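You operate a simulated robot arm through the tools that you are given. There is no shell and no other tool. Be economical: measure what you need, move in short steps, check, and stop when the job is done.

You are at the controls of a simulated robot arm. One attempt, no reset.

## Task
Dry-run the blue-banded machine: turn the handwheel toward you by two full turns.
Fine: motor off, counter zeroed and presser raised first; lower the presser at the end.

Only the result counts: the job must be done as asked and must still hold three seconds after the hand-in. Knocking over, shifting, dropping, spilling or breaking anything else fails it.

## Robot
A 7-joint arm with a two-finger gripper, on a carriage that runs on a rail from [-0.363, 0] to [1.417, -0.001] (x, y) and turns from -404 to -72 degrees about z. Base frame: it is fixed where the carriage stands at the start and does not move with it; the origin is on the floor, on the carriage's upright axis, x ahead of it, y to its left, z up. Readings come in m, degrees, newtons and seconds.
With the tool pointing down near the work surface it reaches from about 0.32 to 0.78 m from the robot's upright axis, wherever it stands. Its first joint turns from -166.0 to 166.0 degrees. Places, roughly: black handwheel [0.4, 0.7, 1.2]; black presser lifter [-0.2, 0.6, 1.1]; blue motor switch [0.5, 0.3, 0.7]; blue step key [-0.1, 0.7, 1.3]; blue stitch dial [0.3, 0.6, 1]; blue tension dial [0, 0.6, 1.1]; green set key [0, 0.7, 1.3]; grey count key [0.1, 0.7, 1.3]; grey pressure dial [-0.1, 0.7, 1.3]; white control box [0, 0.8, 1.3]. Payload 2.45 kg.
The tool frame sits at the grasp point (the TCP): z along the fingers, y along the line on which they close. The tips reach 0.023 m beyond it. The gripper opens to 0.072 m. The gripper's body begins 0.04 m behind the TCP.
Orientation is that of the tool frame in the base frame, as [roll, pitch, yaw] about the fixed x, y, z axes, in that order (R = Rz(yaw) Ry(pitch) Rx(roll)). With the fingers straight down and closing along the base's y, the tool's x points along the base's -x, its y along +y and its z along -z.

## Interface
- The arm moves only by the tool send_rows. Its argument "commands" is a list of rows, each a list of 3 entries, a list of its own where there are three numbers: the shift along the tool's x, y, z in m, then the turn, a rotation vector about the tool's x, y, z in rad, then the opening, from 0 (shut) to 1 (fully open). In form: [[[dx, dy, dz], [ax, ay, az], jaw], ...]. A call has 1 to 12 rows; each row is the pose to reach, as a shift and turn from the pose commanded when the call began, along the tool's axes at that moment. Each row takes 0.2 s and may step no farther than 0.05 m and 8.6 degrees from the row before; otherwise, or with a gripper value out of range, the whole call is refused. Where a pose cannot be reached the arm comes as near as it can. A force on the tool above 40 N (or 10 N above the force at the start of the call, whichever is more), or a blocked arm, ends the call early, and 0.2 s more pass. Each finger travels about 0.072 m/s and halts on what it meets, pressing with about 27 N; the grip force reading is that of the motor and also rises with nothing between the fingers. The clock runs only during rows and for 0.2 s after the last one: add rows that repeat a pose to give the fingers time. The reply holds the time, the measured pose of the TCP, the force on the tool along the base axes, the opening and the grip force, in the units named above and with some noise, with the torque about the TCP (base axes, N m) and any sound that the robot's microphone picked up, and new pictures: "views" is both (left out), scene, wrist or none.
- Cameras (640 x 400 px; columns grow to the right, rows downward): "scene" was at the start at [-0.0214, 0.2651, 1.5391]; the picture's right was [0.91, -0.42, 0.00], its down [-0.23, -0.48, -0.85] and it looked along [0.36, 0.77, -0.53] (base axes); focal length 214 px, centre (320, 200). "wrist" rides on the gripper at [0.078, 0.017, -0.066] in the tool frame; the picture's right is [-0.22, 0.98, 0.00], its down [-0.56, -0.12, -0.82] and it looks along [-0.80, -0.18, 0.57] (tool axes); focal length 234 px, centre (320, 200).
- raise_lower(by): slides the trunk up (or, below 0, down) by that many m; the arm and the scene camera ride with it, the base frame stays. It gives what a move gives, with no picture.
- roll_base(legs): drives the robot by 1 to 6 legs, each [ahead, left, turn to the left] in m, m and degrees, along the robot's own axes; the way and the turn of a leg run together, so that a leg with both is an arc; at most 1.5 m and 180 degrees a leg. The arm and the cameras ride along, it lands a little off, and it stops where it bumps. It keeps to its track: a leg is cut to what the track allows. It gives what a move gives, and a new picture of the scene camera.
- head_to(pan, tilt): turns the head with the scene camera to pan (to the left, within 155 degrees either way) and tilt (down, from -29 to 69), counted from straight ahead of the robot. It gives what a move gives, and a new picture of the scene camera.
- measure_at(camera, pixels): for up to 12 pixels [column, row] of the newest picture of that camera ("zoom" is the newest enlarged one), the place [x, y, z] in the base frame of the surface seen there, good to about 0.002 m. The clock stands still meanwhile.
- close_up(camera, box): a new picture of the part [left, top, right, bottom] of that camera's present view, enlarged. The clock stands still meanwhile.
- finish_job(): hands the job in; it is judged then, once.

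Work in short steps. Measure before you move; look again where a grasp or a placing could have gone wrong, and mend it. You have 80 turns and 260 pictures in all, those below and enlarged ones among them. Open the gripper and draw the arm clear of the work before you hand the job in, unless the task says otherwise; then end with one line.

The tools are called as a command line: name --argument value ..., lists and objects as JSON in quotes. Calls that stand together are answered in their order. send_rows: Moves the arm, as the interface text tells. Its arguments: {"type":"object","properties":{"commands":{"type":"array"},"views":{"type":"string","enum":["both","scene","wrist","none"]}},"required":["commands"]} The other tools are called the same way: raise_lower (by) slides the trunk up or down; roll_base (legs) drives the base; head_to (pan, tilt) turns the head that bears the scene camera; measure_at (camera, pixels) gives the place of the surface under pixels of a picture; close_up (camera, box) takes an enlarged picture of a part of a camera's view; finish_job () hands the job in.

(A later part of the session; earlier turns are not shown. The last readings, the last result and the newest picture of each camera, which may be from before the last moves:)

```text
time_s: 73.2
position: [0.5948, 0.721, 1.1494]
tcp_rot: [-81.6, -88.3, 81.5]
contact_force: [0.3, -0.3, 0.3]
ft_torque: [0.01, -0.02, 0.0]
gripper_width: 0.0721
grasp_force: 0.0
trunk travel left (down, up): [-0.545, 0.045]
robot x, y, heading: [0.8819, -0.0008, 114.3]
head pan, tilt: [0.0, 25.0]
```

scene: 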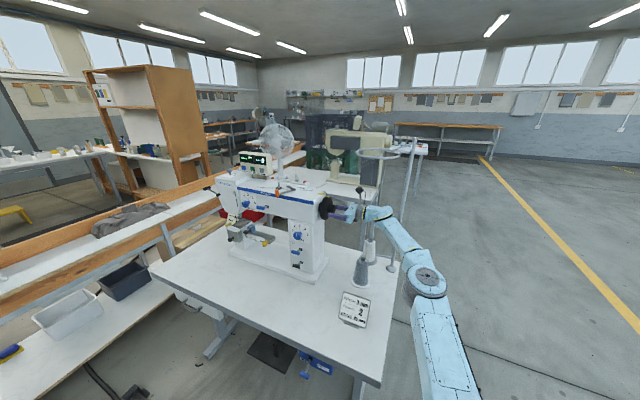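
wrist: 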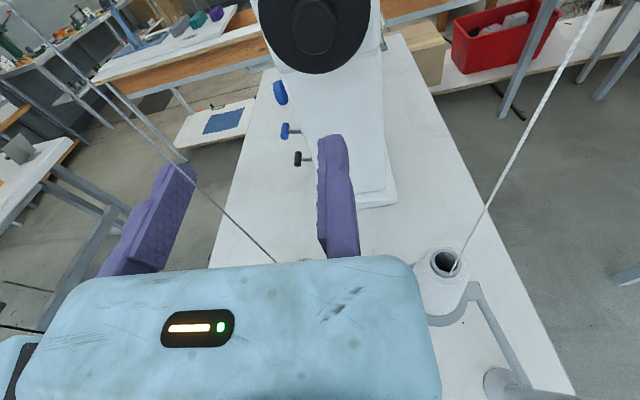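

Clean retreat. Now roll the base 0.11 m toward −x (tips will end about 3 cm short of the hub).

roll_base --legs '[[0.0448, 0.1005, 0]]'

close_up --camera "wrist" --box '[80, 0, 480, 280]'

```text
time_s: 74.4
position: [0.485, 0.7203, 1.15]
tcp_rot: [-81.8, -88.3, 81.9]
contact_force: [-0.3, 0.7, -0.1]
ft_torque: [0.0, 0.0, 0.02]
gripper_width: 0.0722
grasp_force: 0.1
trunk travel left (down, up): [-0.545, 0.045]
robot x, y, heading: [0.7697, -0.002, 114.2]
head pan, tilt: [0.0, 25.0]
```

scene: 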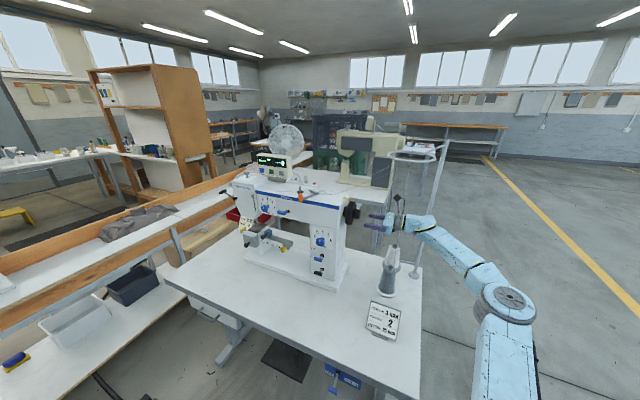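

```text
1.43 times, centred on (280, 140) of wrist
```

zoom: 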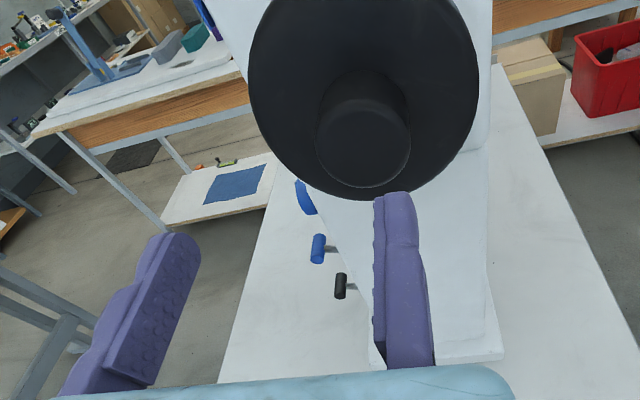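

I shift +y 2.6 cm so the hub sits between the pads, advance to x≈0.428, then bring the fixed finger up and close.

send_rows --commands '[[[0.0033, 0.026, 0], [0, 0, 0], 1], [[0.0033, 0.026, 0.02], [0, 0, 0], 1], [[0.0033, 0.026, 0.04], [0, 0, 0], 1], [[0.0033, 0.026, 0.0565], [0, 0, 0], 1], [[0.0033, 0.026, 0.0565], [0, 0, 0], 1]]' --views "wrist"

```text
time_s: 75.6
position: [0.428, 0.7478, 1.1522]
tcp_rot: [-82.3, -88.2, 82.4]
contact_force: [0.0, 0.3, -0.1]
ft_torque: [-0.02, 0.03, -0.02]
gripper_width: 0.072
grasp_force: 0.1
trunk travel left (down, up): [-0.545, 0.045]
robot x, y, heading: [0.773, -0.001, 114.2]
head pan, tilt: [0.0, 25.0]
```

wrist: 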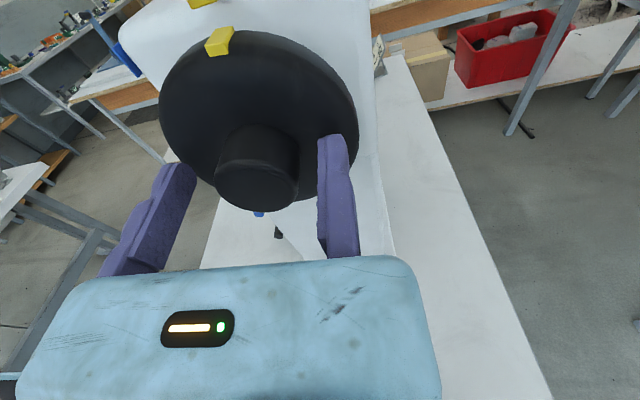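

Hub is between the pads with zero force. I bring the fixed finger in and close.

send_rows --commands '[[[0, -0.005, 0], [0, 0, 0], 1], [[0, -0.0095, 0], [0, 0, 0], 1], [[0, -0.0095, 0], [0, 0, 0], 0.65], [[0, -0.0095, 0], [0, 0, 0], 0.4], [[0, -0.0095, 0], [0, 0, 0], 0.4], [[0, -0.0095, 0], [0, 0, 0], 0.4]]' --views "wrist"

```text
time_s: 77.0
position: [0.4281, 0.7357, 1.1537]
tcp_rot: [-81.0, -88.3, 81.1]
contact_force: [-0.2, -9.3, -0.3]
ft_torque: [0.06, 0.08, 0.23]
gripper_width: 0.0413
grasp_force: 9.2
trunk travel left (down, up): [-0.545, 0.045]
robot x, y, heading: [0.7723, -0.0009, 114.1]
head pan, tilt: [0.0, 25.0]
```

wrist: 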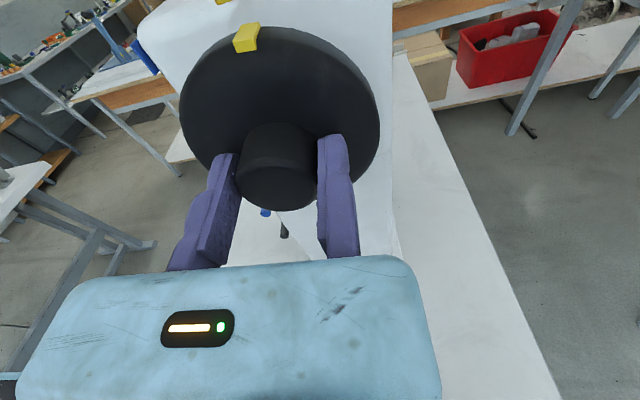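

Gripped at 0.0413 m. I turn the hub a first 32° (top toward the front) about its axis, which sits at tool y≈−0.0203.

send_rows --commands '[[[0, 0, 0], [0, 0, 0], 0], [[0.0028, -0.0002, 0], [0, 0, -0.1396], 0], [[0.0056, -0.0008, 0], [0, 0, -0.2793], 0], [[0.0083, -0.0018, 0], [0, 0, -0.4189], 0], [[0.0108, -0.0031, 0], [0, 0, -0.5585], 0]]' --views "wrist"

close_up --camera "scene" --box '[220, 140, 420, 265]'

```text
time_s: 78.1
position: [0.4278, 0.7312, 1.1636]
tcp_rot: [89.3, -66.7, -88.5]
contact_force: [8.3, -15.6, -0.2]
ft_torque: [-0.18, 0.39, 1.18]
gripper_width: 0.039
grasp_force: 44.6
trunk travel left (down, up): [-0.545, 0.045]
robot x, y, heading: [0.7765, -0.0048, 114.1]
head pan, tilt: [0.0, 25.0]
stopped in row 5: the force on the tool passed its limit at 42 N (the readings are from after the stop); the commanded pose is now the measured one
```

wrist: 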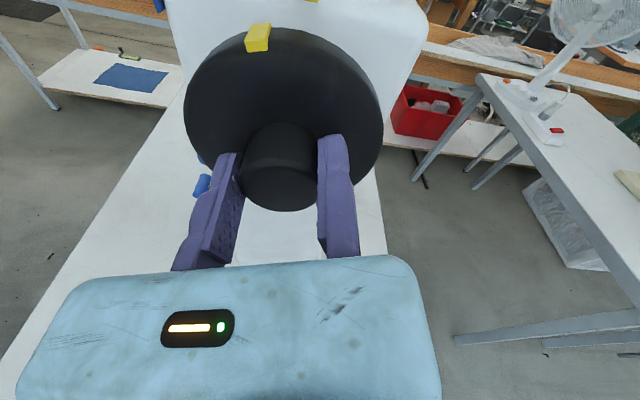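

```text
3.20 times, centred on (320, 202) of scene
```

zoom: 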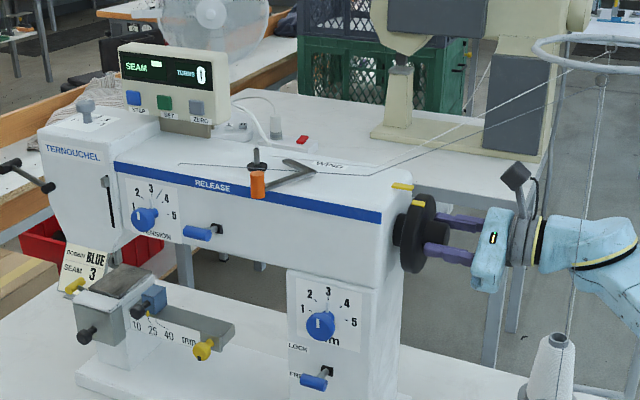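

The wheel follows the gripper (about 25° so far). The −y load means the fixed finger isn't fully seated, so I shift 4 mm in tool −y and keep turning.

send_rows --commands '[[[0, -0.004, -0.001], [0, 0, 0], 0], [[0.0028, -0.0042, -0.001], [0, 0, -0.1396], 0], [[0.0056, -0.0048, -0.001], [0, 0, -0.2793], 0], [[0.0083, -0.0058, -0.001], [0, 0, -0.4189], 0], [[0.0108, -0.0071, -0.001], [0, 0, -0.5585], 0], [[0.013, -0.0087, -0.001], [0, 0, -0.6981], 0]]' --views "wrist"

```text
time_s: 79.5
position: [0.4284, 0.7192, 1.1706]
tcp_rot: [89.9, -26.3, -89.3]
contact_force: [-10.0, 4.7, 21.4]
ft_torque: [-0.05, 0.15, -0.87]
gripper_width: 0.0389
grasp_force: 44.9
trunk travel left (down, up): [-0.545, 0.045]
robot x, y, heading: [0.775, 0.0008, 114.1]
head pan, tilt: [0.0, 25.0]
```

wrist: 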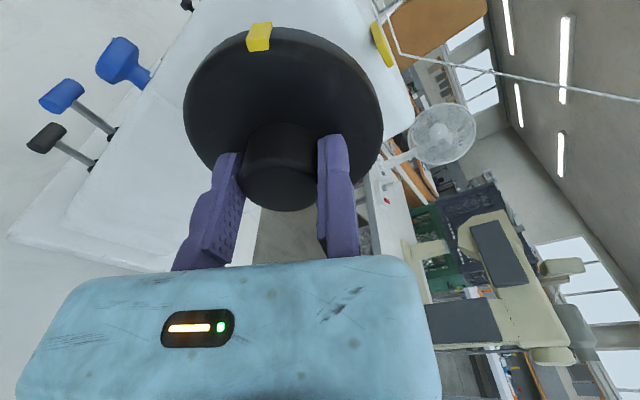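

The wheel and gripper are turning together, about 65° so far. I correct the offsets slightly and continue with a long stroke.

send_rows --commands '[[[0, 0.0022, 0.0005], [0, 0, 0], 0], [[0.0028, 0.002, 0.0005], [0, 0, -0.1396], 0], [[0.0056, 0.0014, 0.0005], [0, 0, -0.2793], 0], [[0.0083, 0.0004, 0.0005], [0, 0, -0.4189], 0], [[0.0108, -0.0009, 0.0005], [0, 0, -0.5585], 0], [[0.013, -0.0025, 0.0005], [0, 0, -0.6981], 0], [[0.0151, -0.0045, 0.0005], [0, 0, -0.8378], 0], [[0.0168, -0.0067, 0.0005], [0, 0, -0.9774], 0], [[0.0182, -0.0092, 0.0005], [0, 0, -1.117], 0]]' --views "wrist"

```text
time_s: 81.5
position: [0.428, 0.703, 1.1653]
tcp_rot: [90.0, 37.5, -89.5]
contact_force: [1.4, -5.8, -30.5]
ft_torque: [-0.56, -0.81, 0.14]
gripper_width: 0.039
grasp_force: 45.0
trunk travel left (down, up): [-0.545, 0.045]
robot x, y, heading: [0.774, -0.0021, 113.9]
head pan, tilt: [0.0, 25.0]
```

wrist: 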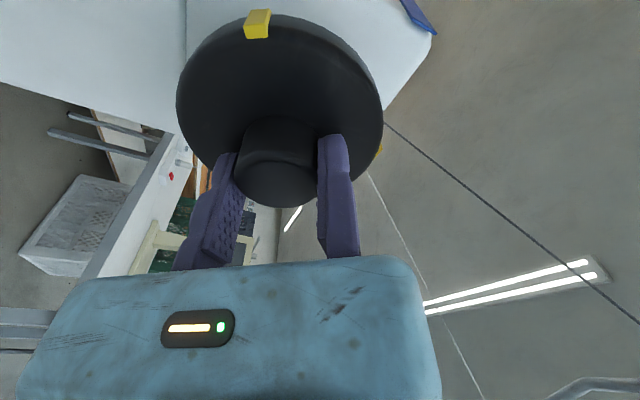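

About 129° done. From the forces I refine the hub centre in the tool frame to (−0.0033, −0.0212) and continue.

send_rows --commands '[[[0.0027, -0.0024, 0], [0, 0, 0], 0], [[0.0056, -0.0031, 0], [0, 0, -0.1396], 0], [[0.0084, -0.0041, 0], [0, 0, -0.2793], 0], [[0.011, -0.0056, 0], [0, 0, -0.4189], 0], [[0.0134, -0.0074, 0], [0, 0, -0.5585], 0], [[0.0156, -0.0095, 0], [0, 0, -0.6981], 0], [[0.0174, -0.0119, 0], [0, 0, -0.8378], 0], [[0.0188, -0.0145, 0], [0, 0, -0.9774], 0], [[0.0199, -0.0173, 0], [0, 0, -1.117], 0], [[0.0206, -0.0202, 0], [0, 0, -1.2566], 0]]' --views "wrist"

```text
time_s: 83.7
position: [0.4288, 0.6969, 1.1424]
tcp_rot: [-89.1, 70.4, 91.1]
contact_force: [-9.7, 21.1, 24.4]
ft_torque: [0.21, 0.35, -0.3]
gripper_width: 0.0391
grasp_force: 45.1
trunk travel left (down, up): [-0.545, 0.045]
robot x, y, heading: [0.7745, -0.0008, 114.2]
head pan, tilt: [0.0, 25.0]
```

wrist: 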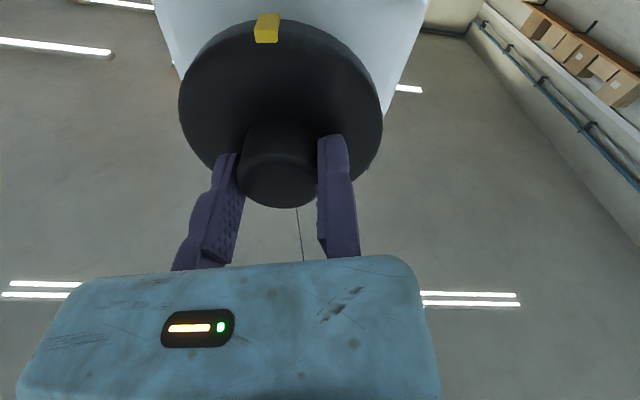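

201° done. A circle fit of the poses gives the axis at (0.7153, 1.1507), radius 0.020. I correct for this and continue.

send_rows --commands '[[[-0.001, -0.0037, 0.0005], [0, 0, 0], 0], [[0.0017, -0.0044, 0.0005], [0, 0, -0.1396], 0], [[0.0044, -0.0054, 0.0005], [0, 0, -0.2793], 0], [[0.0068, -0.0068, 0.0005], [0, 0, -0.4189], 0], [[0.009, -0.0085, 0.0005], [0, 0, -0.5585], 0], [[0.011, -0.0105, 0.0005], [0, 0, -0.6981], 0], [[0.0127, -0.0127, 0.0005], [0, 0, -0.8378], 0], [[0.014, -0.0152, 0.0005], [0, 0, -0.9774], 0], [[0.015, -0.0178, 0.0005], [0, 0, -1.117], 0], [[0.0156, -0.0206, 0.0005], [0, 0, -1.2566], 0]]' --views "wrist"

```text
time_s: 84.9
position: [0.4283, 0.7053, 1.1331]
tcp_rot: [-89.9, 38.5, 90.7]
contact_force: [10.2, -13.8, -0.7]
ft_torque: [0.24, -0.13, 0.49]
gripper_width: 0.0393
grasp_force: 45.4
trunk travel left (down, up): [-0.545, 0.045]
robot x, y, heading: [0.7756, -0.0014, 114.0]
head pan, tilt: [0.0, 25.0]
stopped in row 6: the force on the tool passed its limit at 46 N (the readings are from after the stop); the commanded pose is now the measured one
```

wrist: 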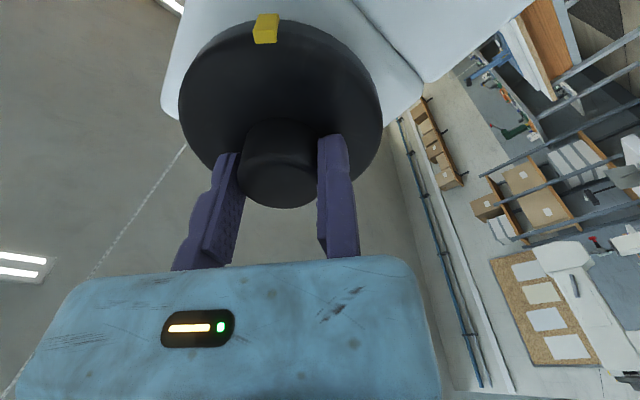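

231° of tool angle, and the pose matches the fitted model exactly. The command is now reset to the measured pose, so I continue with no offset.

send_rows --commands '[[[0.0027, -0.0007, 0], [0, 0, -0.1396], 0], [[0.0054, -0.0017, 0], [0, 0, -0.2793], 0], [[0.0078, -0.0031, 0], [0, 0, -0.4189], 0], [[0.01, -0.0048, 0], [0, 0, -0.5585], 0], [[0.012, -0.0068, 0], [0, 0, -0.6981], 0], [[0.0137, -0.009, 0], [0, 0, -0.8378], 0], [[0.015, -0.0115, 0], [0, 0, -0.9774], 0]]' --views "wrist"

```text
time_s: 85.8
position: [0.4285, 0.7137, 1.1306]
tcp_rot: [-91.5, 12.9, 89.4]
contact_force: [-4.1, 7.2, -6.8]
ft_torque: [-0.21, -0.43, -1.44]
gripper_width: 0.0392
grasp_force: 44.6
out of reach, approached as far as the arm can: row 3, 4
trunk travel left (down, up): [-0.545, 0.045]
robot x, y, heading: [0.7733, -0.0002, 114.2]
head pan, tilt: [0.0, 25.0]
stopped in row 4: the force on the tool passed its limit at 58 N (the readings are from after the stop); the commanded pose is now the measured one
```

wrist: 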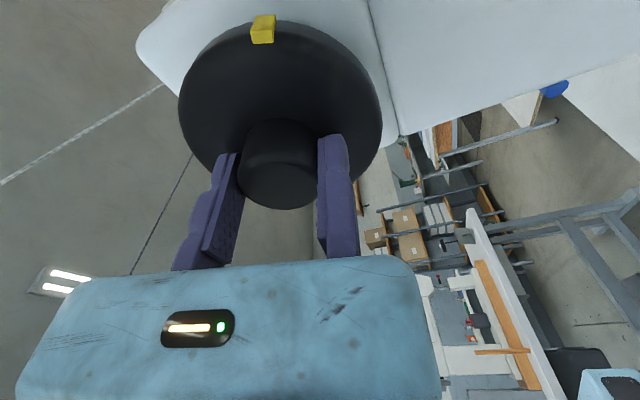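

The wrist roll limit is at about 257° of tool angle. The wheel has turned about 255° and the mark is still fixed relative to the gripper. I open, centre the hub between the pads, and rotate back around it without touching it.

send_rows --commands '[[[0, 0, 0], [0, 0, 0], 1], [[0, 0, 0], [0, 0, 0], 1], [[0, 0.004, 0], [0, 0, 0], 1], [[-0.0033, 0.0151, 0], [0, 0, 0], 1], [[-0.0085, 0.0147, 0], [0, 0, 0.1484], 1], [[-0.0135, 0.0136, 0], [0, 0, 0.2967], 1], [[-0.0184, 0.0117, 0], [0, 0, 0.4451], 1], [[-0.0229, 0.0091, 0], [0, 0, 0.5934], 1], [[-0.0269, 0.0059, 0], [0, 0, 0.7418], 1], [[-0.0305, 0.0021, 0], [0, 0, 0.8901], 1], [[-0.0335, -0.0021, 0], [0, 0, 1.0385], 1], [[-0.0358, -0.0068, 0], [0, 0, 1.1868], 1]]' --views "wrist"

```text
time_s: 88.4
position: [0.4278, 0.6775, 1.1475]
tcp_rot: [-98.1, 80.8, 81.9]
contact_force: [0.0, -0.9, -0.3]
ft_torque: [0.03, -0.04, 0.03]
gripper_width: 0.0721
grasp_force: 0.0
out of reach, approached as far as the arm can: row 3, 4
trunk travel left (down, up): [-0.545, 0.045]
robot x, y, heading: [0.7727, 0.0003, 114.3]
head pan, tilt: [0.0, 25.0]
```

wrist: 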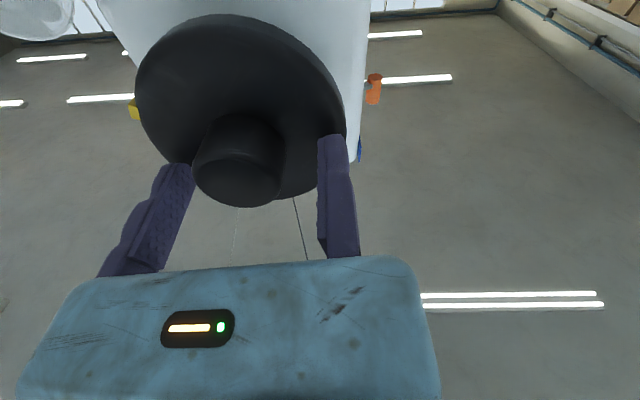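

No contact, and the wheel stays put. I keep rotating back around the hub, 102° per call.

send_rows --commands '[[[-0.0024, -0.0022, 0], [0, 0, 0.1484], 1], [[-0.0076, -0.0034, 0], [0, 0, 0.2967], 1], [[-0.0126, -0.0053, 0], [0, 0, 0.4451], 1], [[-0.0172, -0.008, 0], [0, 0, 0.5934], 1], [[-0.0214, -0.0113, 0], [0, 0, 0.7418], 1], [[-0.0251, -0.0151, 0], [0, 0, 0.8901], 1], [[-0.0281, -0.0195, 0], [0, 0, 1.0385], 1], [[-0.0305, -0.0243, 0], [0, 0, 1.1868], 1], [[-0.0321, -0.0294, 0], [0, 0, 1.3352], 1], [[-0.033, -0.0347, 0], [0, 0, 1.4835], 1], [[-0.033, -0.04, 0], [0, 0, 1.6319], 1], [[-0.0323, -0.0453, 0], [0, 0, 1.7802], 1]]' --views "none"

send_rows --commands '[[[-0.0053, -0.0004, 0], [0, 0, 0.1484], 1], [[-0.0105, -0.0016, 0], [0, 0, 0.2967], 1], [[-0.0155, -0.0035, 0], [0, 0, 0.4451], 1], [[-0.0201, -0.0062, 0], [0, 0, 0.5934], 1], [[-0.0243, -0.0095, 0], [0, 0, 0.7418], 1], [[-0.028, -0.0133, 0], [0, 0, 0.8901], 1], [[-0.031, -0.0177, 0], [0, 0, 1.0385], 1], [[-0.0334, -0.0225, 0], [0, 0, 1.1868], 1], [[-0.035, -0.0276, 0], [0, 0, 1.3352], 1]]' --views "wrist"

```text
time_s: 91.0
position: [0.4275, 0.7161, 1.1879]
tcp_rot: [91.4, -2.8, -90.1]
contact_force: [0.7, 0.4, -0.1]
ft_torque: [-0.04, -0.01, 0.02]
gripper_width: 0.0721
grasp_force: 0.1
trunk travel left (down, up): [-0.545, 0.045]
robot x, y, heading: [0.7718, 0.0024, 114.1]
head pan, tilt: [0.0, 25.0]
```

```text
time_s: 93.0
position: [0.4271, 0.7508, 1.1582]
tcp_rot: [97.2, -79.5, -96.9]
contact_force: [0.0, -0.2, -0.1]
ft_torque: [-0.01, 0.01, 0.01]
gripper_width: 0.0723
grasp_force: 0.1
trunk travel left (down, up): [-0.545, 0.045]
robot x, y, heading: [0.7745, 0.0013, 114.1]
head pan, tilt: [0.0, 25.0]
```

wrist: 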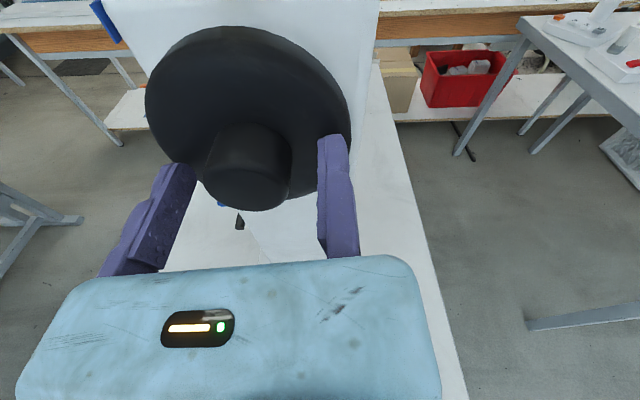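

Tool angle is about 10°, and the hub is centred between the pads. I re-grip (shift −1.64 cm in tool y, close) and start the second stroke.

send_rows --commands '[[[0, -0.01, 0], [0, 0, 0], 1], [[0, -0.0164, 0], [0, 0, 0], 1], [[0, -0.0164, 0], [0, 0, 0], 0.5], [[0, -0.0164, 0], [0, 0, 0], 0.1], [[0, -0.0164, 0], [0, 0, 0], 0], [[0, -0.0164, 0], [0, 0, 0], 0], [[0, -0.0164, 0], [0, 0, 0], 0]]' --views "wrist"

close_up --camera "scene" --box '[230, 140, 430, 265]'

```text
time_s: 94.6
position: [0.4281, 0.7345, 1.1544]
tcp_rot: [97.0, -79.2, -96.8]
contact_force: [-1.4, 2.5, 0.7]
ft_torque: [0.05, -0.09, 0.01]
gripper_width: 0.0393
grasp_force: 45.2
trunk travel left (down, up): [-0.545, 0.045]
robot x, y, heading: [0.7743, 0.0032, 114.2]
head pan, tilt: [0.0, 25.0]
```

wrist: 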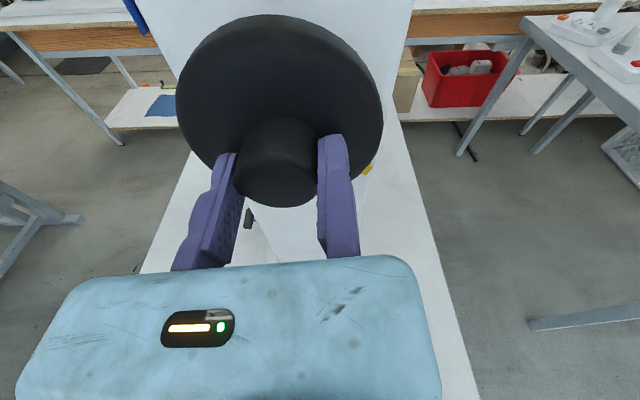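

```text
3.20 times, centred on (330, 202) of scene
```

zoom: 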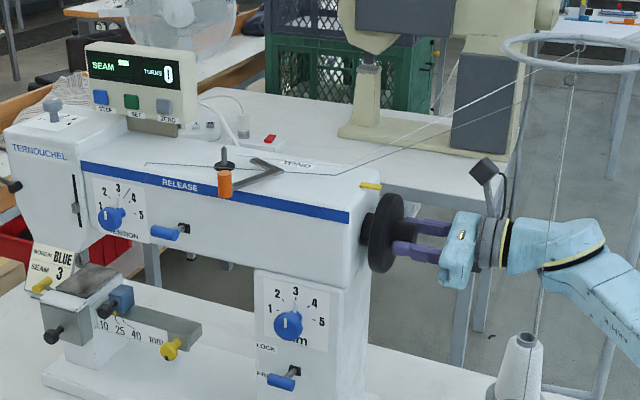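

The re-grip is almost force-free. I'm running a 102° stroke with the centre at tool (0, −0.0197).

send_rows --commands '[[[0.0029, -0.0002, 0], [0, 0, -0.1484], 0], [[0.0058, -0.0009, 0], [0, 0, -0.2967], 0], [[0.0085, -0.0019, 0], [0, 0, -0.4451], 0], [[0.011, -0.0034, 0], [0, 0, -0.5934], 0], [[0.0133, -0.0052, 0], [0, 0, -0.7418], 0], [[0.0153, -0.0073, 0], [0, 0, -0.8901], 0], [[0.017, -0.0097, 0], [0, 0, -1.0385], 0], [[0.0183, -0.0123, 0], [0, 0, -1.1868], 0], [[0.0192, -0.0151, 0], [0, 0, -1.3352], 0], [[0.0196, -0.018, 0], [0, 0, -1.4835], 0], [[0.0197, -0.0209, 0], [0, 0, -1.6319], 0], [[0.0193, -0.0238, 0], [0, 0, -1.7802], 0]]' --views "wrist"

```text
time_s: 97.2
position: [0.4276, 0.7067, 1.1681]
tcp_rot: [91.4, 22.8, -89.4]
contact_force: [6.6, -13.2, -13.8]
ft_torque: [-0.42, -0.18, -0.25]
gripper_width: 0.0391
grasp_force: 45.2
trunk travel left (down, up): [-0.545, 0.045]
robot x, y, heading: [0.7743, 0.0003, 114.1]
head pan, tilt: [0.0, 25.0]
```

wrist: 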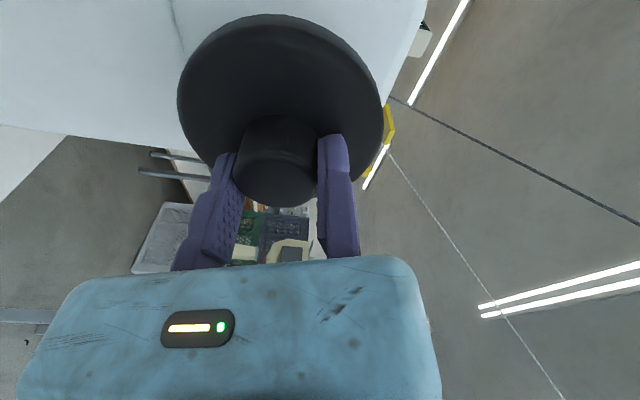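

112.8°, and the mark is passing the pointer, so about one turn is done. Continuing with another 102° and a small centring correction.

send_rows --commands '[[[0.0044, -0.001, 0], [0, 0, -0.1484], 0], [[0.0073, -0.0017, 0], [0, 0, -0.2967], 0], [[0.01, -0.0027, 0], [0, 0, -0.4451], 0], [[0.0125, -0.0042, 0], [0, 0, -0.5934], 0], [[0.0148, -0.006, 0], [0, 0, -0.7418], 0], [[0.0168, -0.0081, 0], [0, 0, -0.8901], 0], [[0.0185, -0.0105, 0], [0, 0, -1.0385], 0], [[0.0198, -0.0131, 0], [0, 0, -1.1868], 0], [[0.0207, -0.0159, 0], [0, 0, -1.3352], 0], [[0.0211, -0.0188, 0], [0, 0, -1.4835], 0], [[0.0212, -0.0217, 0], [0, 0, -1.6319], 0], [[0.0208, -0.0246, 0], [0, 0, -1.7802], 0]]' --views "wrist"

close_up --camera "scene" --box '[230, 140, 430, 265]'

```text
time_s: 99.8
position: [0.43, 0.6983, 1.1389]
tcp_rot: [-92.2, 55.1, 88.1]
contact_force: [-4.1, 14.4, 6.4]
ft_torque: [-0.1, -0.35, -0.74]
gripper_width: 0.039
grasp_force: 45.3
trunk travel left (down, up): [-0.545, 0.045]
robot x, y, heading: [0.7724, -0.0034, 114.0]
head pan, tilt: [0.0, 25.0]
```

wrist: 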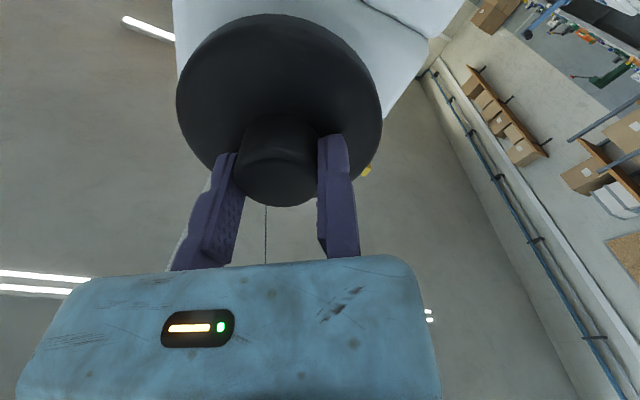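

```text
3.20 times, centred on (330, 202) of scene
```

zoom: 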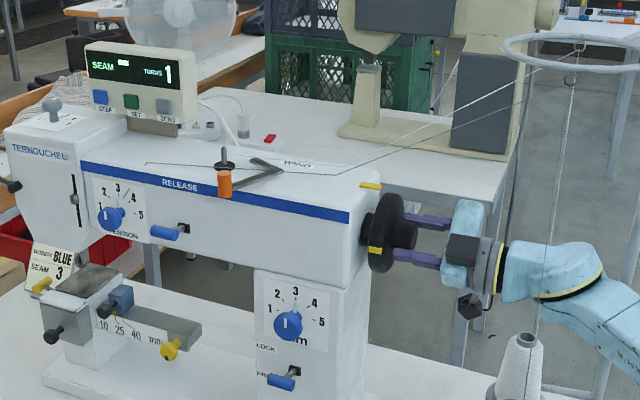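

TURNS shows 1, and the wheel is at about 459°. I release here and rotate back around the hub for the last stroke.

send_rows --commands '[[[0, 0, 0], [0, 0, 0], 1], [[0, 0, 0], [0, 0, 0], 1], [[0, 0.004, 0], [0, 0, 0], 1], [[0, 0.0155, 0], [0, 0, 0], 1], [[-0.0053, 0.0151, 0], [0, 0, 0.1484], 1], [[-0.0105, 0.0139, 0], [0, 0, 0.2967], 1], [[-0.0155, 0.012, 0], [0, 0, 0.4451], 1], [[-0.0201, 0.0093, 0], [0, 0, 0.5934], 1], [[-0.0243, 0.006, 0], [0, 0, 0.7418], 1], [[-0.028, 0.0022, 0], [0, 0, 0.8901], 1], [[-0.031, -0.0022, 0], [0, 0, 1.0385], 1], [[-0.0334, -0.007, 0], [0, 0, 1.1868], 1]]' --views "wrist"

```text
time_s: 102.4
position: [0.4271, 0.6836, 1.171]
tcp_rot: [92.3, 56.5, -88.0]
contact_force: [0.3, -0.5, -0.2]
ft_torque: [-0.04, 0.0, 0.0]
gripper_width: 0.0721
grasp_force: 0.0
trunk travel left (down, up): [-0.545, 0.045]
robot x, y, heading: [0.7721, 0.0001, 114.2]
head pan, tilt: [0.0, 25.0]
```

wrist: 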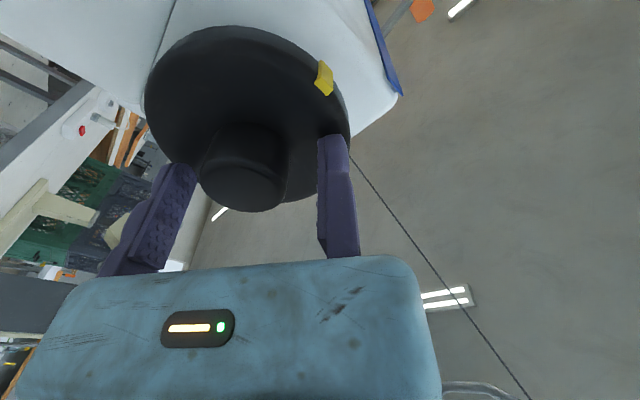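

Clean. I continue rotating back 102°, then a further 68°.

send_rows --commands '[[[-0.0054, -0.0004, 0], [0, 0, 0.1484], 1], [[-0.0107, -0.0016, 0], [0, 0, 0.2967], 1], [[-0.0158, -0.0036, 0], [0, 0, 0.4451], 1], [[-0.0205, -0.0063, 0], [0, 0, 0.5934], 1], [[-0.0247, -0.0096, 0], [0, 0, 0.7418], 1], [[-0.0284, -0.0136, 0], [0, 0, 0.8901], 1], [[-0.0315, -0.018, 0], [0, 0, 1.0385], 1], [[-0.0339, -0.0229, 0], [0, 0, 1.1868], 1], [[-0.0356, -0.0281, 0], [0, 0, 1.3352], 1], [[-0.0365, -0.0334, 0], [0, 0, 1.4835], 1], [[-0.0365, -0.0388, 0], [0, 0, 1.6319], 1], [[-0.0358, -0.0442, 0], [0, 0, 1.7802], 1]]' --views "none"

send_rows --commands '[[[-0.0053, -0.0004, 0], [0, 0, 0.1484], 1], [[-0.0105, -0.0016, 0], [0, 0, 0.2967], 1], [[-0.0155, -0.0035, 0], [0, 0, 0.4451], 1], [[-0.0201, -0.0062, 0], [0, 0, 0.5934], 1], [[-0.0243, -0.0095, 0], [0, 0, 0.7418], 1], [[-0.028, -0.0133, 0], [0, 0, 0.8901], 1], [[-0.031, -0.0177, 0], [0, 0, 1.0385], 1], [[-0.0334, -0.0225, 0], [0, 0, 1.1868], 1]]' --views "wrist"

```text
time_s: 105.0
position: [0.4278, 0.742, 1.1767]
tcp_rot: [91.8, -45.4, -91.3]
contact_force: [-0.7, -0.6, -0.4]
ft_torque: [-0.02, -0.01, 0.04]
gripper_width: 0.0721
grasp_force: 0.1
trunk travel left (down, up): [-0.545, 0.045]
robot x, y, heading: [0.7735, 0.0003, 113.9]
head pan, tilt: [0.0, 25.0]
```

```text
time_s: 106.8
position: [0.4275, 0.7479, 1.136]
tcp_rot: [-93.3, -66.7, 93.1]
contact_force: [-0.2, -0.7, 0.9]
ft_torque: [0.03, -0.02, 0.03]
gripper_width: 0.0721
grasp_force: 0.1
trunk travel left (down, up): [-0.545, 0.045]
robot x, y, heading: [0.7729, 0.0007, 114.0]
head pan, tilt: [0.0, 25.0]
```

wrist: 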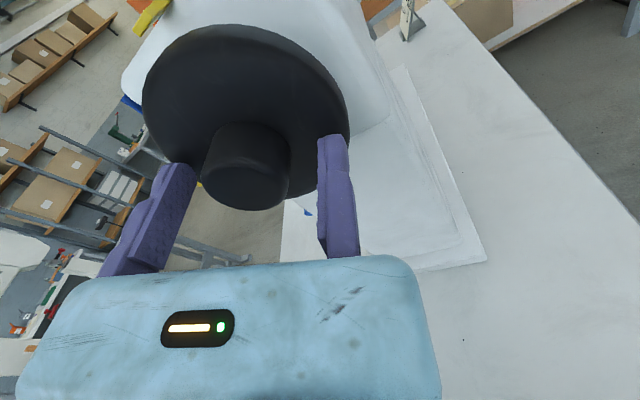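

Tool angle is −23°, with the hub centred. Re-grip, then continue the last stroke.

send_rows --commands '[[[0, -0.01, 0], [0, 0, 0], 1], [[0.0005, -0.016, 0], [0, 0, 0], 1], [[0.0005, -0.016, 0], [0, 0, 0], 0.5], [[0.0005, -0.016, 0], [0, 0, 0], 0.1], [[0.0005, -0.016, 0], [0, 0, 0], 0], [[0.0005, -0.016, 0], [0, 0, 0], 0], [[0.0005, -0.016, 0], [0, 0, 0], 0]]' --views "wrist"

close_up --camera "scene" --box '[310, 180, 390, 230]'

measure_at --camera "zoom" --pixels '[[320, 200]]'

```text
time_s: 108.4
position: [0.4274, 0.7337, 1.1437]
tcp_rot: [-93.2, -66.6, 93.0]
contact_force: [0.1, -2.6, 0.1]
ft_torque: [0.0, 0.09, 0.15]
gripper_width: 0.0393
grasp_force: 45.1
trunk travel left (down, up): [-0.545, 0.045]
robot x, y, heading: [0.7793, -0.0043, 114.1]
head pan, tilt: [0.0, 25.0]
```

wrist: 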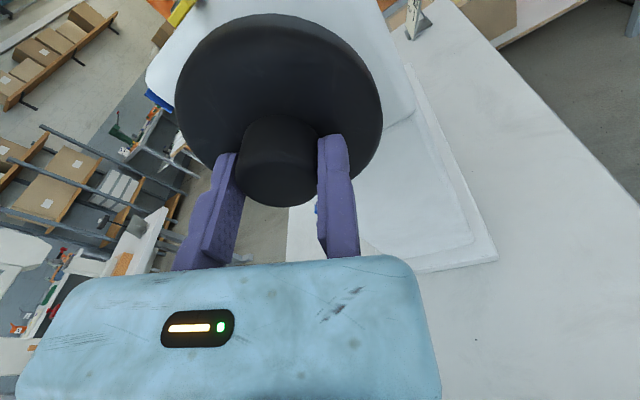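

```text
8.00 times, centred on (350, 205) of scene
```

zoom: 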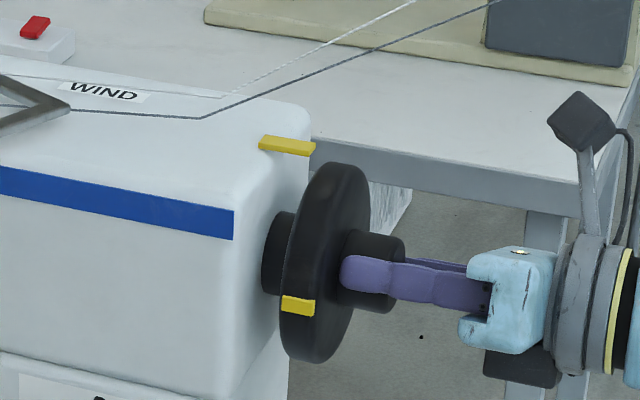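

```text
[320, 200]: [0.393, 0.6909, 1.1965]
```

measure_at --camera "zoom" --pixels '[[298, 304], [290, 303], [306, 307], [270, 142], [300, 148]]'

```text
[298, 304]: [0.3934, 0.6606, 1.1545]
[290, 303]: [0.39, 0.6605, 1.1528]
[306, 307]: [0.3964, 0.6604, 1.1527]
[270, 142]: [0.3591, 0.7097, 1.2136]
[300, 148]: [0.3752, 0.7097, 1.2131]
```

Grip is good. The mark is 87° past the top, so 273° remain. First 102° now.

send_rows --commands '[[[0.0029, -0.0002, 0], [0, 0, -0.1484], 0], [[0.0058, -0.0009, 0], [0, 0, -0.2967], 0], [[0.0085, -0.0019, 0], [0, 0, -0.4451], 0], [[0.011, -0.0034, 0], [0, 0, -0.5934], 0], [[0.0133, -0.0052, 0], [0, 0, -0.7418], 0], [[0.0153, -0.0073, 0], [0, 0, -0.8901], 0], [[0.017, -0.0097, 0], [0, 0, -1.0385], 0], [[0.0183, -0.0123, 0], [0, 0, -1.1868], 0], [[0.0192, -0.0151, 0], [0, 0, -1.3352], 0], [[0.0196, -0.018, 0], [0, 0, -1.4835], 0], [[0.0197, -0.0209, 0], [0, 0, -1.6319], 0], [[0.0193, -0.0238, 0], [0, 0, -1.7802], 0]]' --views "none"

```text
time_s: 111.0
position: [0.4287, 0.719, 1.1691]
tcp_rot: [91.4, -11.0, -90.2]
contact_force: [7.0, -19.0, -14.7]
ft_torque: [-0.33, -0.43, 0.03]
gripper_width: 0.0391
grasp_force: 44.6
trunk travel left (down, up): [-0.545, 0.045]
robot x, y, heading: [0.7742, -0.0015, 114.2]
head pan, tilt: [0.0, 25.0]
```

θ≈79°, force moderate. Next 102° with a small centring correction.

send_rows --commands '[[[0.0044, -0.0018, 0], [0, 0, -0.1484], 0], [[0.0073, -0.0025, 0], [0, 0, -0.2967], 0], [[0.01, -0.0035, 0], [0, 0, -0.4451], 0], [[0.0125, -0.005, 0], [0, 0, -0.5934], 0], [[0.0148, -0.0068, 0], [0, 0, -0.7418], 0], [[0.0168, -0.0089, 0], [0, 0, -0.8901], 0], [[0.0185, -0.0113, 0], [0, 0, -1.0385], 0], [[0.0198, -0.0139, 0], [0, 0, -1.1868], 0], [[0.0207, -0.0167, 0], [0, 0, -1.3352], 0], [[0.0211, -0.0196, 0], [0, 0, -1.4835], 0], [[0.0212, -0.0225, 0], [0, 0, -1.6319], 0], [[0.0208, -0.0254, 0], [0, 0, -1.7802], 0]]' --views "none"

```text
time_s: 113.6
position: [0.4292, 0.695, 1.1494]
tcp_rot: [-146.2, 88.5, 33.7]
contact_force: [-6.3, 13.5, 12.6]
ft_torque: [0.21, 0.24, -0.25]
gripper_width: 0.0394
grasp_force: 44.5
trunk travel left (down, up): [-0.545, 0.045]
robot x, y, heading: [0.7748, -0.0002, 114.4]
head pan, tilt: [0.0, 25.0]
```

θ≈181°. The last 70° of this stroke, then a check of the mark.

send_rows --commands '[[[0.0019, -0.0014, 0], [0, 0, -0.1484], 0], [[0.0048, -0.0021, 0], [0, 0, -0.2967], 0], [[0.0075, -0.0031, 0], [0, 0, -0.4451], 0], [[0.01, -0.0046, 0], [0, 0, -0.5934], 0], [[0.0123, -0.0064, 0], [0, 0, -0.7418], 0], [[0.0143, -0.0085, 0], [0, 0, -0.8901], 0], [[0.016, -0.0109, 0], [0, 0, -1.0385], 0], [[0.0173, -0.0135, 0], [0, 0, -1.1868], 0], [[0.0175, -0.0142, 0], [0, 0, -1.222], 0]]' --views "wrist"

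close_up --camera "scene" --box '[230, 140, 430, 265]'

close_up --camera "scene" --box '[310, 180, 390, 230]'

```text
time_s: 115.6
position: [0.4284, 0.7082, 1.1314]
tcp_rot: [-91.4, 19.2, 89.4]
contact_force: [6.2, -1.3, -2.9]
ft_torque: [-0.03, -0.21, -0.98]
gripper_width: 0.039
grasp_force: 44.8
trunk travel left (down, up): [-0.545, 0.045]
robot x, y, heading: [0.7714, -0.0003, 113.8]
head pan, tilt: [0.0, 25.0]
```

wrist: 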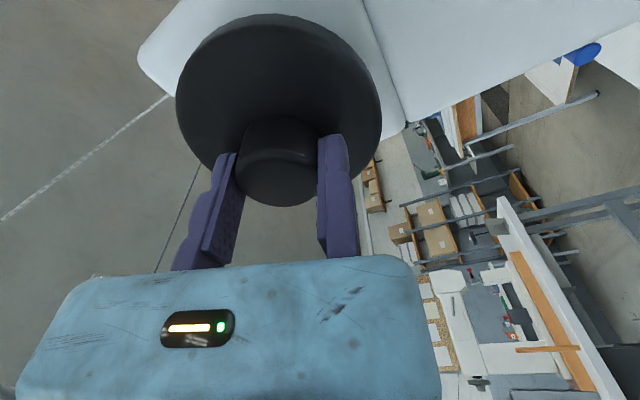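

```text
3.20 times, centred on (330, 202) of scene
```

zoom: 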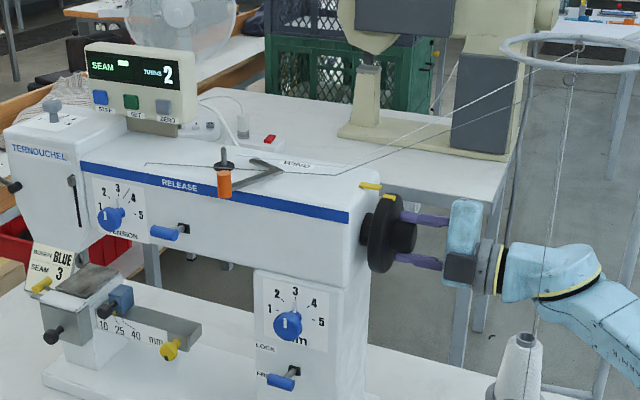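

```text
8.00 times, centred on (350, 205) of scene
```

zoom: 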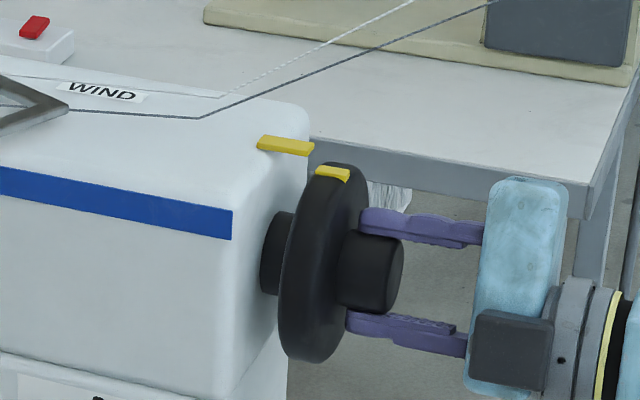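

TURNS reads 2 and the mark is back at the top. I measure it against the pointer.

measure_at --camera "zoom" --pixels '[[333, 174], [325, 172], [342, 176], [333, 170], [333, 178], [290, 140], [290, 151]]'

```text
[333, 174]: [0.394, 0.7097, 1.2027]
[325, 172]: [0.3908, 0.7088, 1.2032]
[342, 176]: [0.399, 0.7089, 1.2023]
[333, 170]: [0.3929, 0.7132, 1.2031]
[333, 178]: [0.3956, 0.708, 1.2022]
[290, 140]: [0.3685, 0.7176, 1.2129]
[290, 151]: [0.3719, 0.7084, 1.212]
```

Mark (y≈0.711) aligns with the pointer (y≈0.713), so two full turns are done. I release and retract straight out along +x.

send_rows --commands '[[[0, 0, 0], [0, 0, 0], 1], [[0, 0, 0], [0, 0, 0], 1], [[0, 0.004, 0], [0, 0, 0], 1], [[0, 0.0155, 0], [0, 0, 0], 1], [[0, 0.0155, -0.03], [0, 0, 0], 1], [[0, 0.0155, -0.065], [0, 0, 0], 1], [[0, 0.0155, -0.1], [0, 0, 0], 1]]' --views "wrist"

close_up --camera "scene" --box '[230, 140, 430, 265]'

```text
time_s: 117.2
position: [0.5299, 0.705, 1.1203]
tcp_rot: [-91.3, 19.3, 89.6]
contact_force: [0.2, 1.1, 0.2]
ft_torque: [-0.04, 0.02, 0.01]
gripper_width: 0.0717
grasp_force: 0.2
trunk travel left (down, up): [-0.545, 0.045]
robot x, y, heading: [0.7738, -0.0029, 114.1]
head pan, tilt: [0.0, 25.0]
```

wrist: 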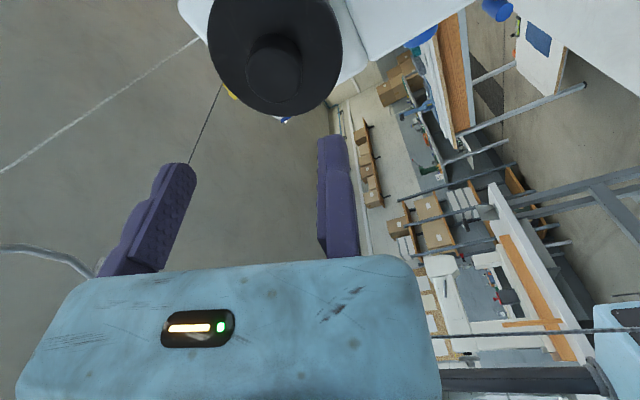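

```text
3.20 times, centred on (330, 202) of scene
```

zoom: 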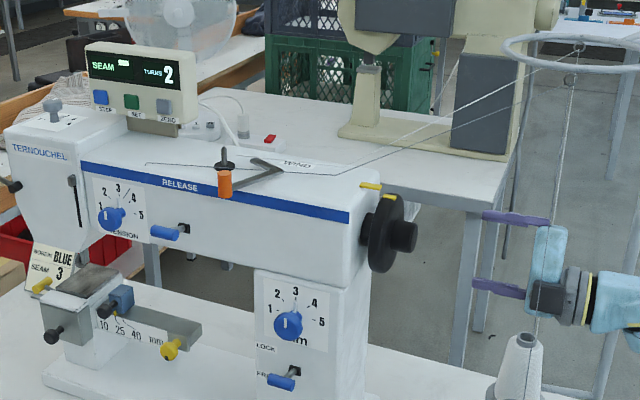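

TURNS 2 holds and the gripper is free. I continue retracting to x≈0.68, close the jaw and roll the tool back.

send_rows --commands '[[[0, 0, -0.04], [0, 0, 0], 1], [[0, 0, -0.08], [0, 0, 0], 1], [[0, 0, -0.12], [0, 0, 0], 1], [[0, 0, -0.15], [0, 0, 0], 0.5], [[0, 0, -0.15], [0, 0, 0.1484], 0], [[0, 0, -0.15], [0, 0, 0.2967], 0], [[0, 0, -0.15], [0, 0, 0.4451], 0], [[0, 0, -0.15], [0, 0, 0.5934], 0], [[0, 0, -0.15], [0, 0, 0.7418], 0], [[0, 0, -0.15], [0, 0, 0.8901], 0], [[0, 0, -0.15], [0, 0, 1.0385], 0], [[0, 0, -0.15], [0, 0, 1.1868], 0]]' --views "scene"

```text
time_s: 119.8
position: [0.678, 0.7027, 1.1229]
tcp_rot: [-116.4, 87.1, 63.7]
contact_force: [1.8, -0.1, -0.2]
ft_torque: [0.0, 0.0, 0.02]
gripper_width: 0.0
grasp_force: 26.6
out of reach, approached as far as the arm can: row 2, 3, 4
trunk travel left (down, up): [-0.545, 0.045]
robot x, y, heading: [0.7739, -0.0029, 114.2]
head pan, tilt: [0.0, 25.0]
```

scene: 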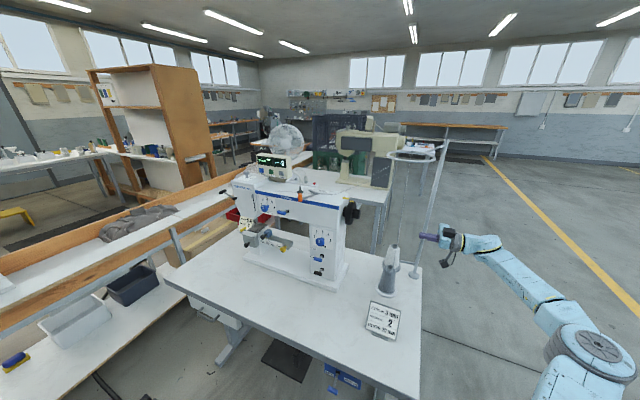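

Clear of the stand. I reverse the earlier path: back to about [0.61, 0.33, 1.27] while yawing the tool 60° back.

send_rows --commands '[[[-0.0166, 0.0363, 0.0068], [0.1047, 0, 0], 0], [[-0.0332, 0.0726, 0.0136], [0.2094, 0, 0], 0], [[-0.0498, 0.1089, 0.0204], [0.3141, 0, 0], 0], [[-0.0664, 0.1452, 0.0272], [0.4188, 0, 0], 0], [[-0.083, 0.1815, 0.034], [0.5235, 0, 0], 0], [[-0.0996, 0.2178, 0.0408], [0.6282, 0, 0], 0], [[-0.1162, 0.2541, 0.0476], [0.7329, 0, 0], 0], [[-0.1328, 0.2904, 0.0544], [0.8376, 0, 0], 0], [[-0.1494, 0.3267, 0.0612], [0.9423, 0, 0], 0], [[-0.166, 0.363, 0.068], [1.047, 0, 0], 0]]' --views "scene"

```text
time_s: 122.0
position: [0.5976, 0.3588, 1.3143]
tcp_rot: [-57.0, 87.0, 62.9]
contact_force: [0.3, -0.4, 0.2]
ft_torque: [0.0, -0.02, -0.04]
gripper_width: 0.0003
grasp_force: 26.8
out of reach, approached as far as the arm can: row 8, 9, 10
trunk travel left (down, up): [-0.545, 0.045]
robot x, y, heading: [0.7763, -0.0009, 114.0]
head pan, tilt: [0.0, 25.0]
```

scene: 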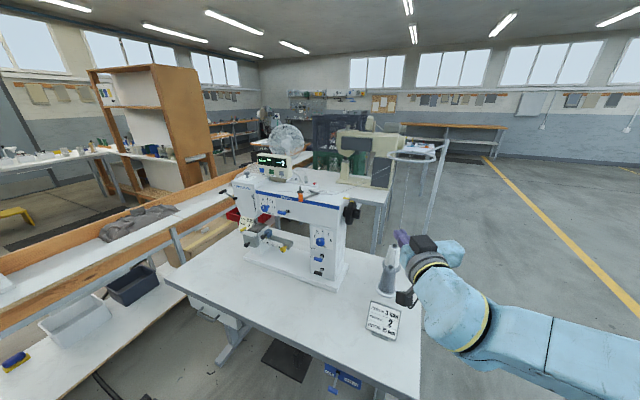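

Now turn the base back to heading 84° and roll to the lifter.

roll_base --legs '[[0, 0, -30], [0, 0.92, 0]]'

close_up --camera "scene" --box '[280, 170, 472, 290]'

```text
time_s: 128.4
position: [-0.1197, 0.3986, 1.3148]
tcp_rot: [-55.9, 87.0, 34.8]
contact_force: [-0.1, 0.1, -0.1]
ft_torque: [-0.02, 0.01, -0.01]
gripper_width: 0.0
grasp_force: 27.1
trunk travel left (down, up): [-0.545, 0.045]
robot x, y, heading: [-0.1475, -0.002, 84.3]
head pan, tilt: [0.0, 25.0]
```

scene: 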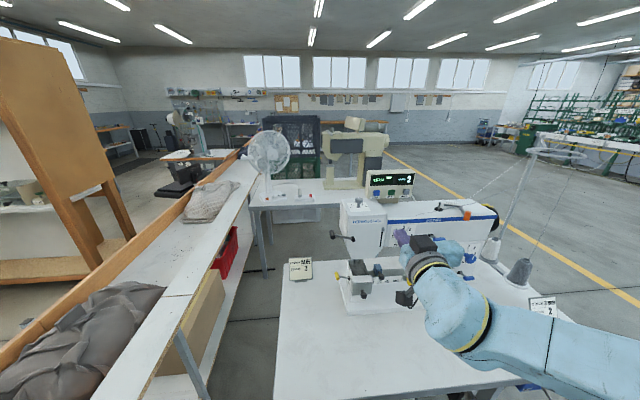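

```text
3.33 times, centred on (376, 230) of scene
```

zoom: 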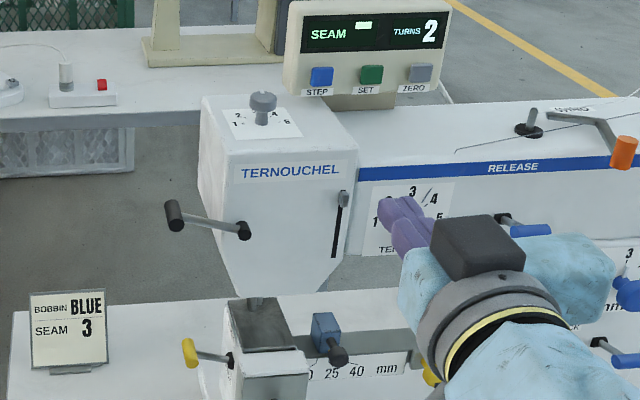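

measure_at --camera "zoom" --pixels '[[176, 218], [170, 203], [174, 228], [243, 231], [210, 222], [185, 208]]'

```text
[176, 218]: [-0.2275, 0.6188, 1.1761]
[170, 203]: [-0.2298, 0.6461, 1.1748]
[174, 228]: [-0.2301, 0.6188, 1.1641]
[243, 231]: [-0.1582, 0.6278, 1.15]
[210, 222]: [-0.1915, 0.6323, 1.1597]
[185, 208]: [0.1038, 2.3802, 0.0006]
```

Knob is now at [-0.228, 0.618–0.65, 1.172], i.e. up. I approach above and in front of it at [-0.228, 0.55, 1.208].

send_rows --commands '[[[0.0213, 0.0222, 0.0298], [0, 0, 0], 0], [[0.0427, 0.0444, 0.0596], [0, 0, 0], 0], [[0.064, 0.0666, 0.0894], [0, 0, 0], 0], [[0.0854, 0.0888, 0.1192], [0, 0, 0], 0], [[0.1067, 0.111, 0.149], [0, 0, 0], 0]]' --views "wrist"

close_up --camera "scene" --box '[300, 200, 396, 260]'

```text
time_s: 129.7
position: [-0.2268, 0.5501, 1.2064]
tcp_rot: [-55.7, 87.0, 34.7]
contact_force: [-0.7, -1.0, 0.6]
ft_torque: [0.01, 0.01, -0.02]
gripper_width: 0.0
grasp_force: 27.1
trunk travel left (down, up): [-0.545, 0.045]
robot x, y, heading: [-0.1463, -0.0012, 84.5]
head pan, tilt: [0.0, 25.0]
```

wrist: 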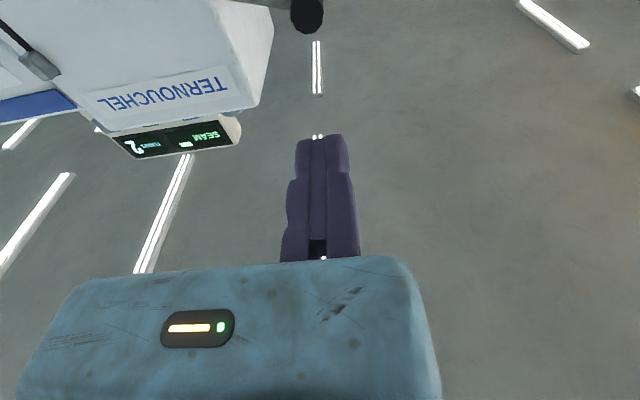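

```text
6.67 times, centred on (348, 230) of scene
```

zoom: 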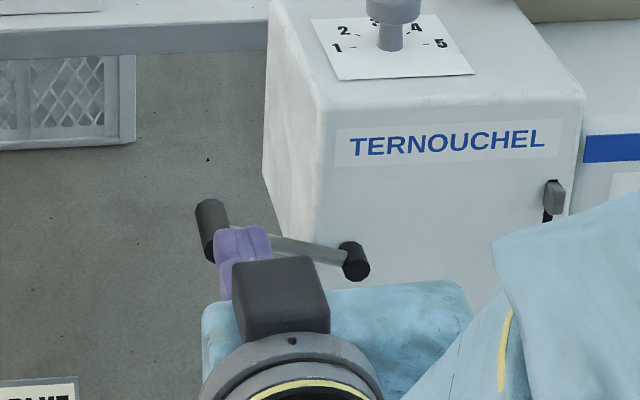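

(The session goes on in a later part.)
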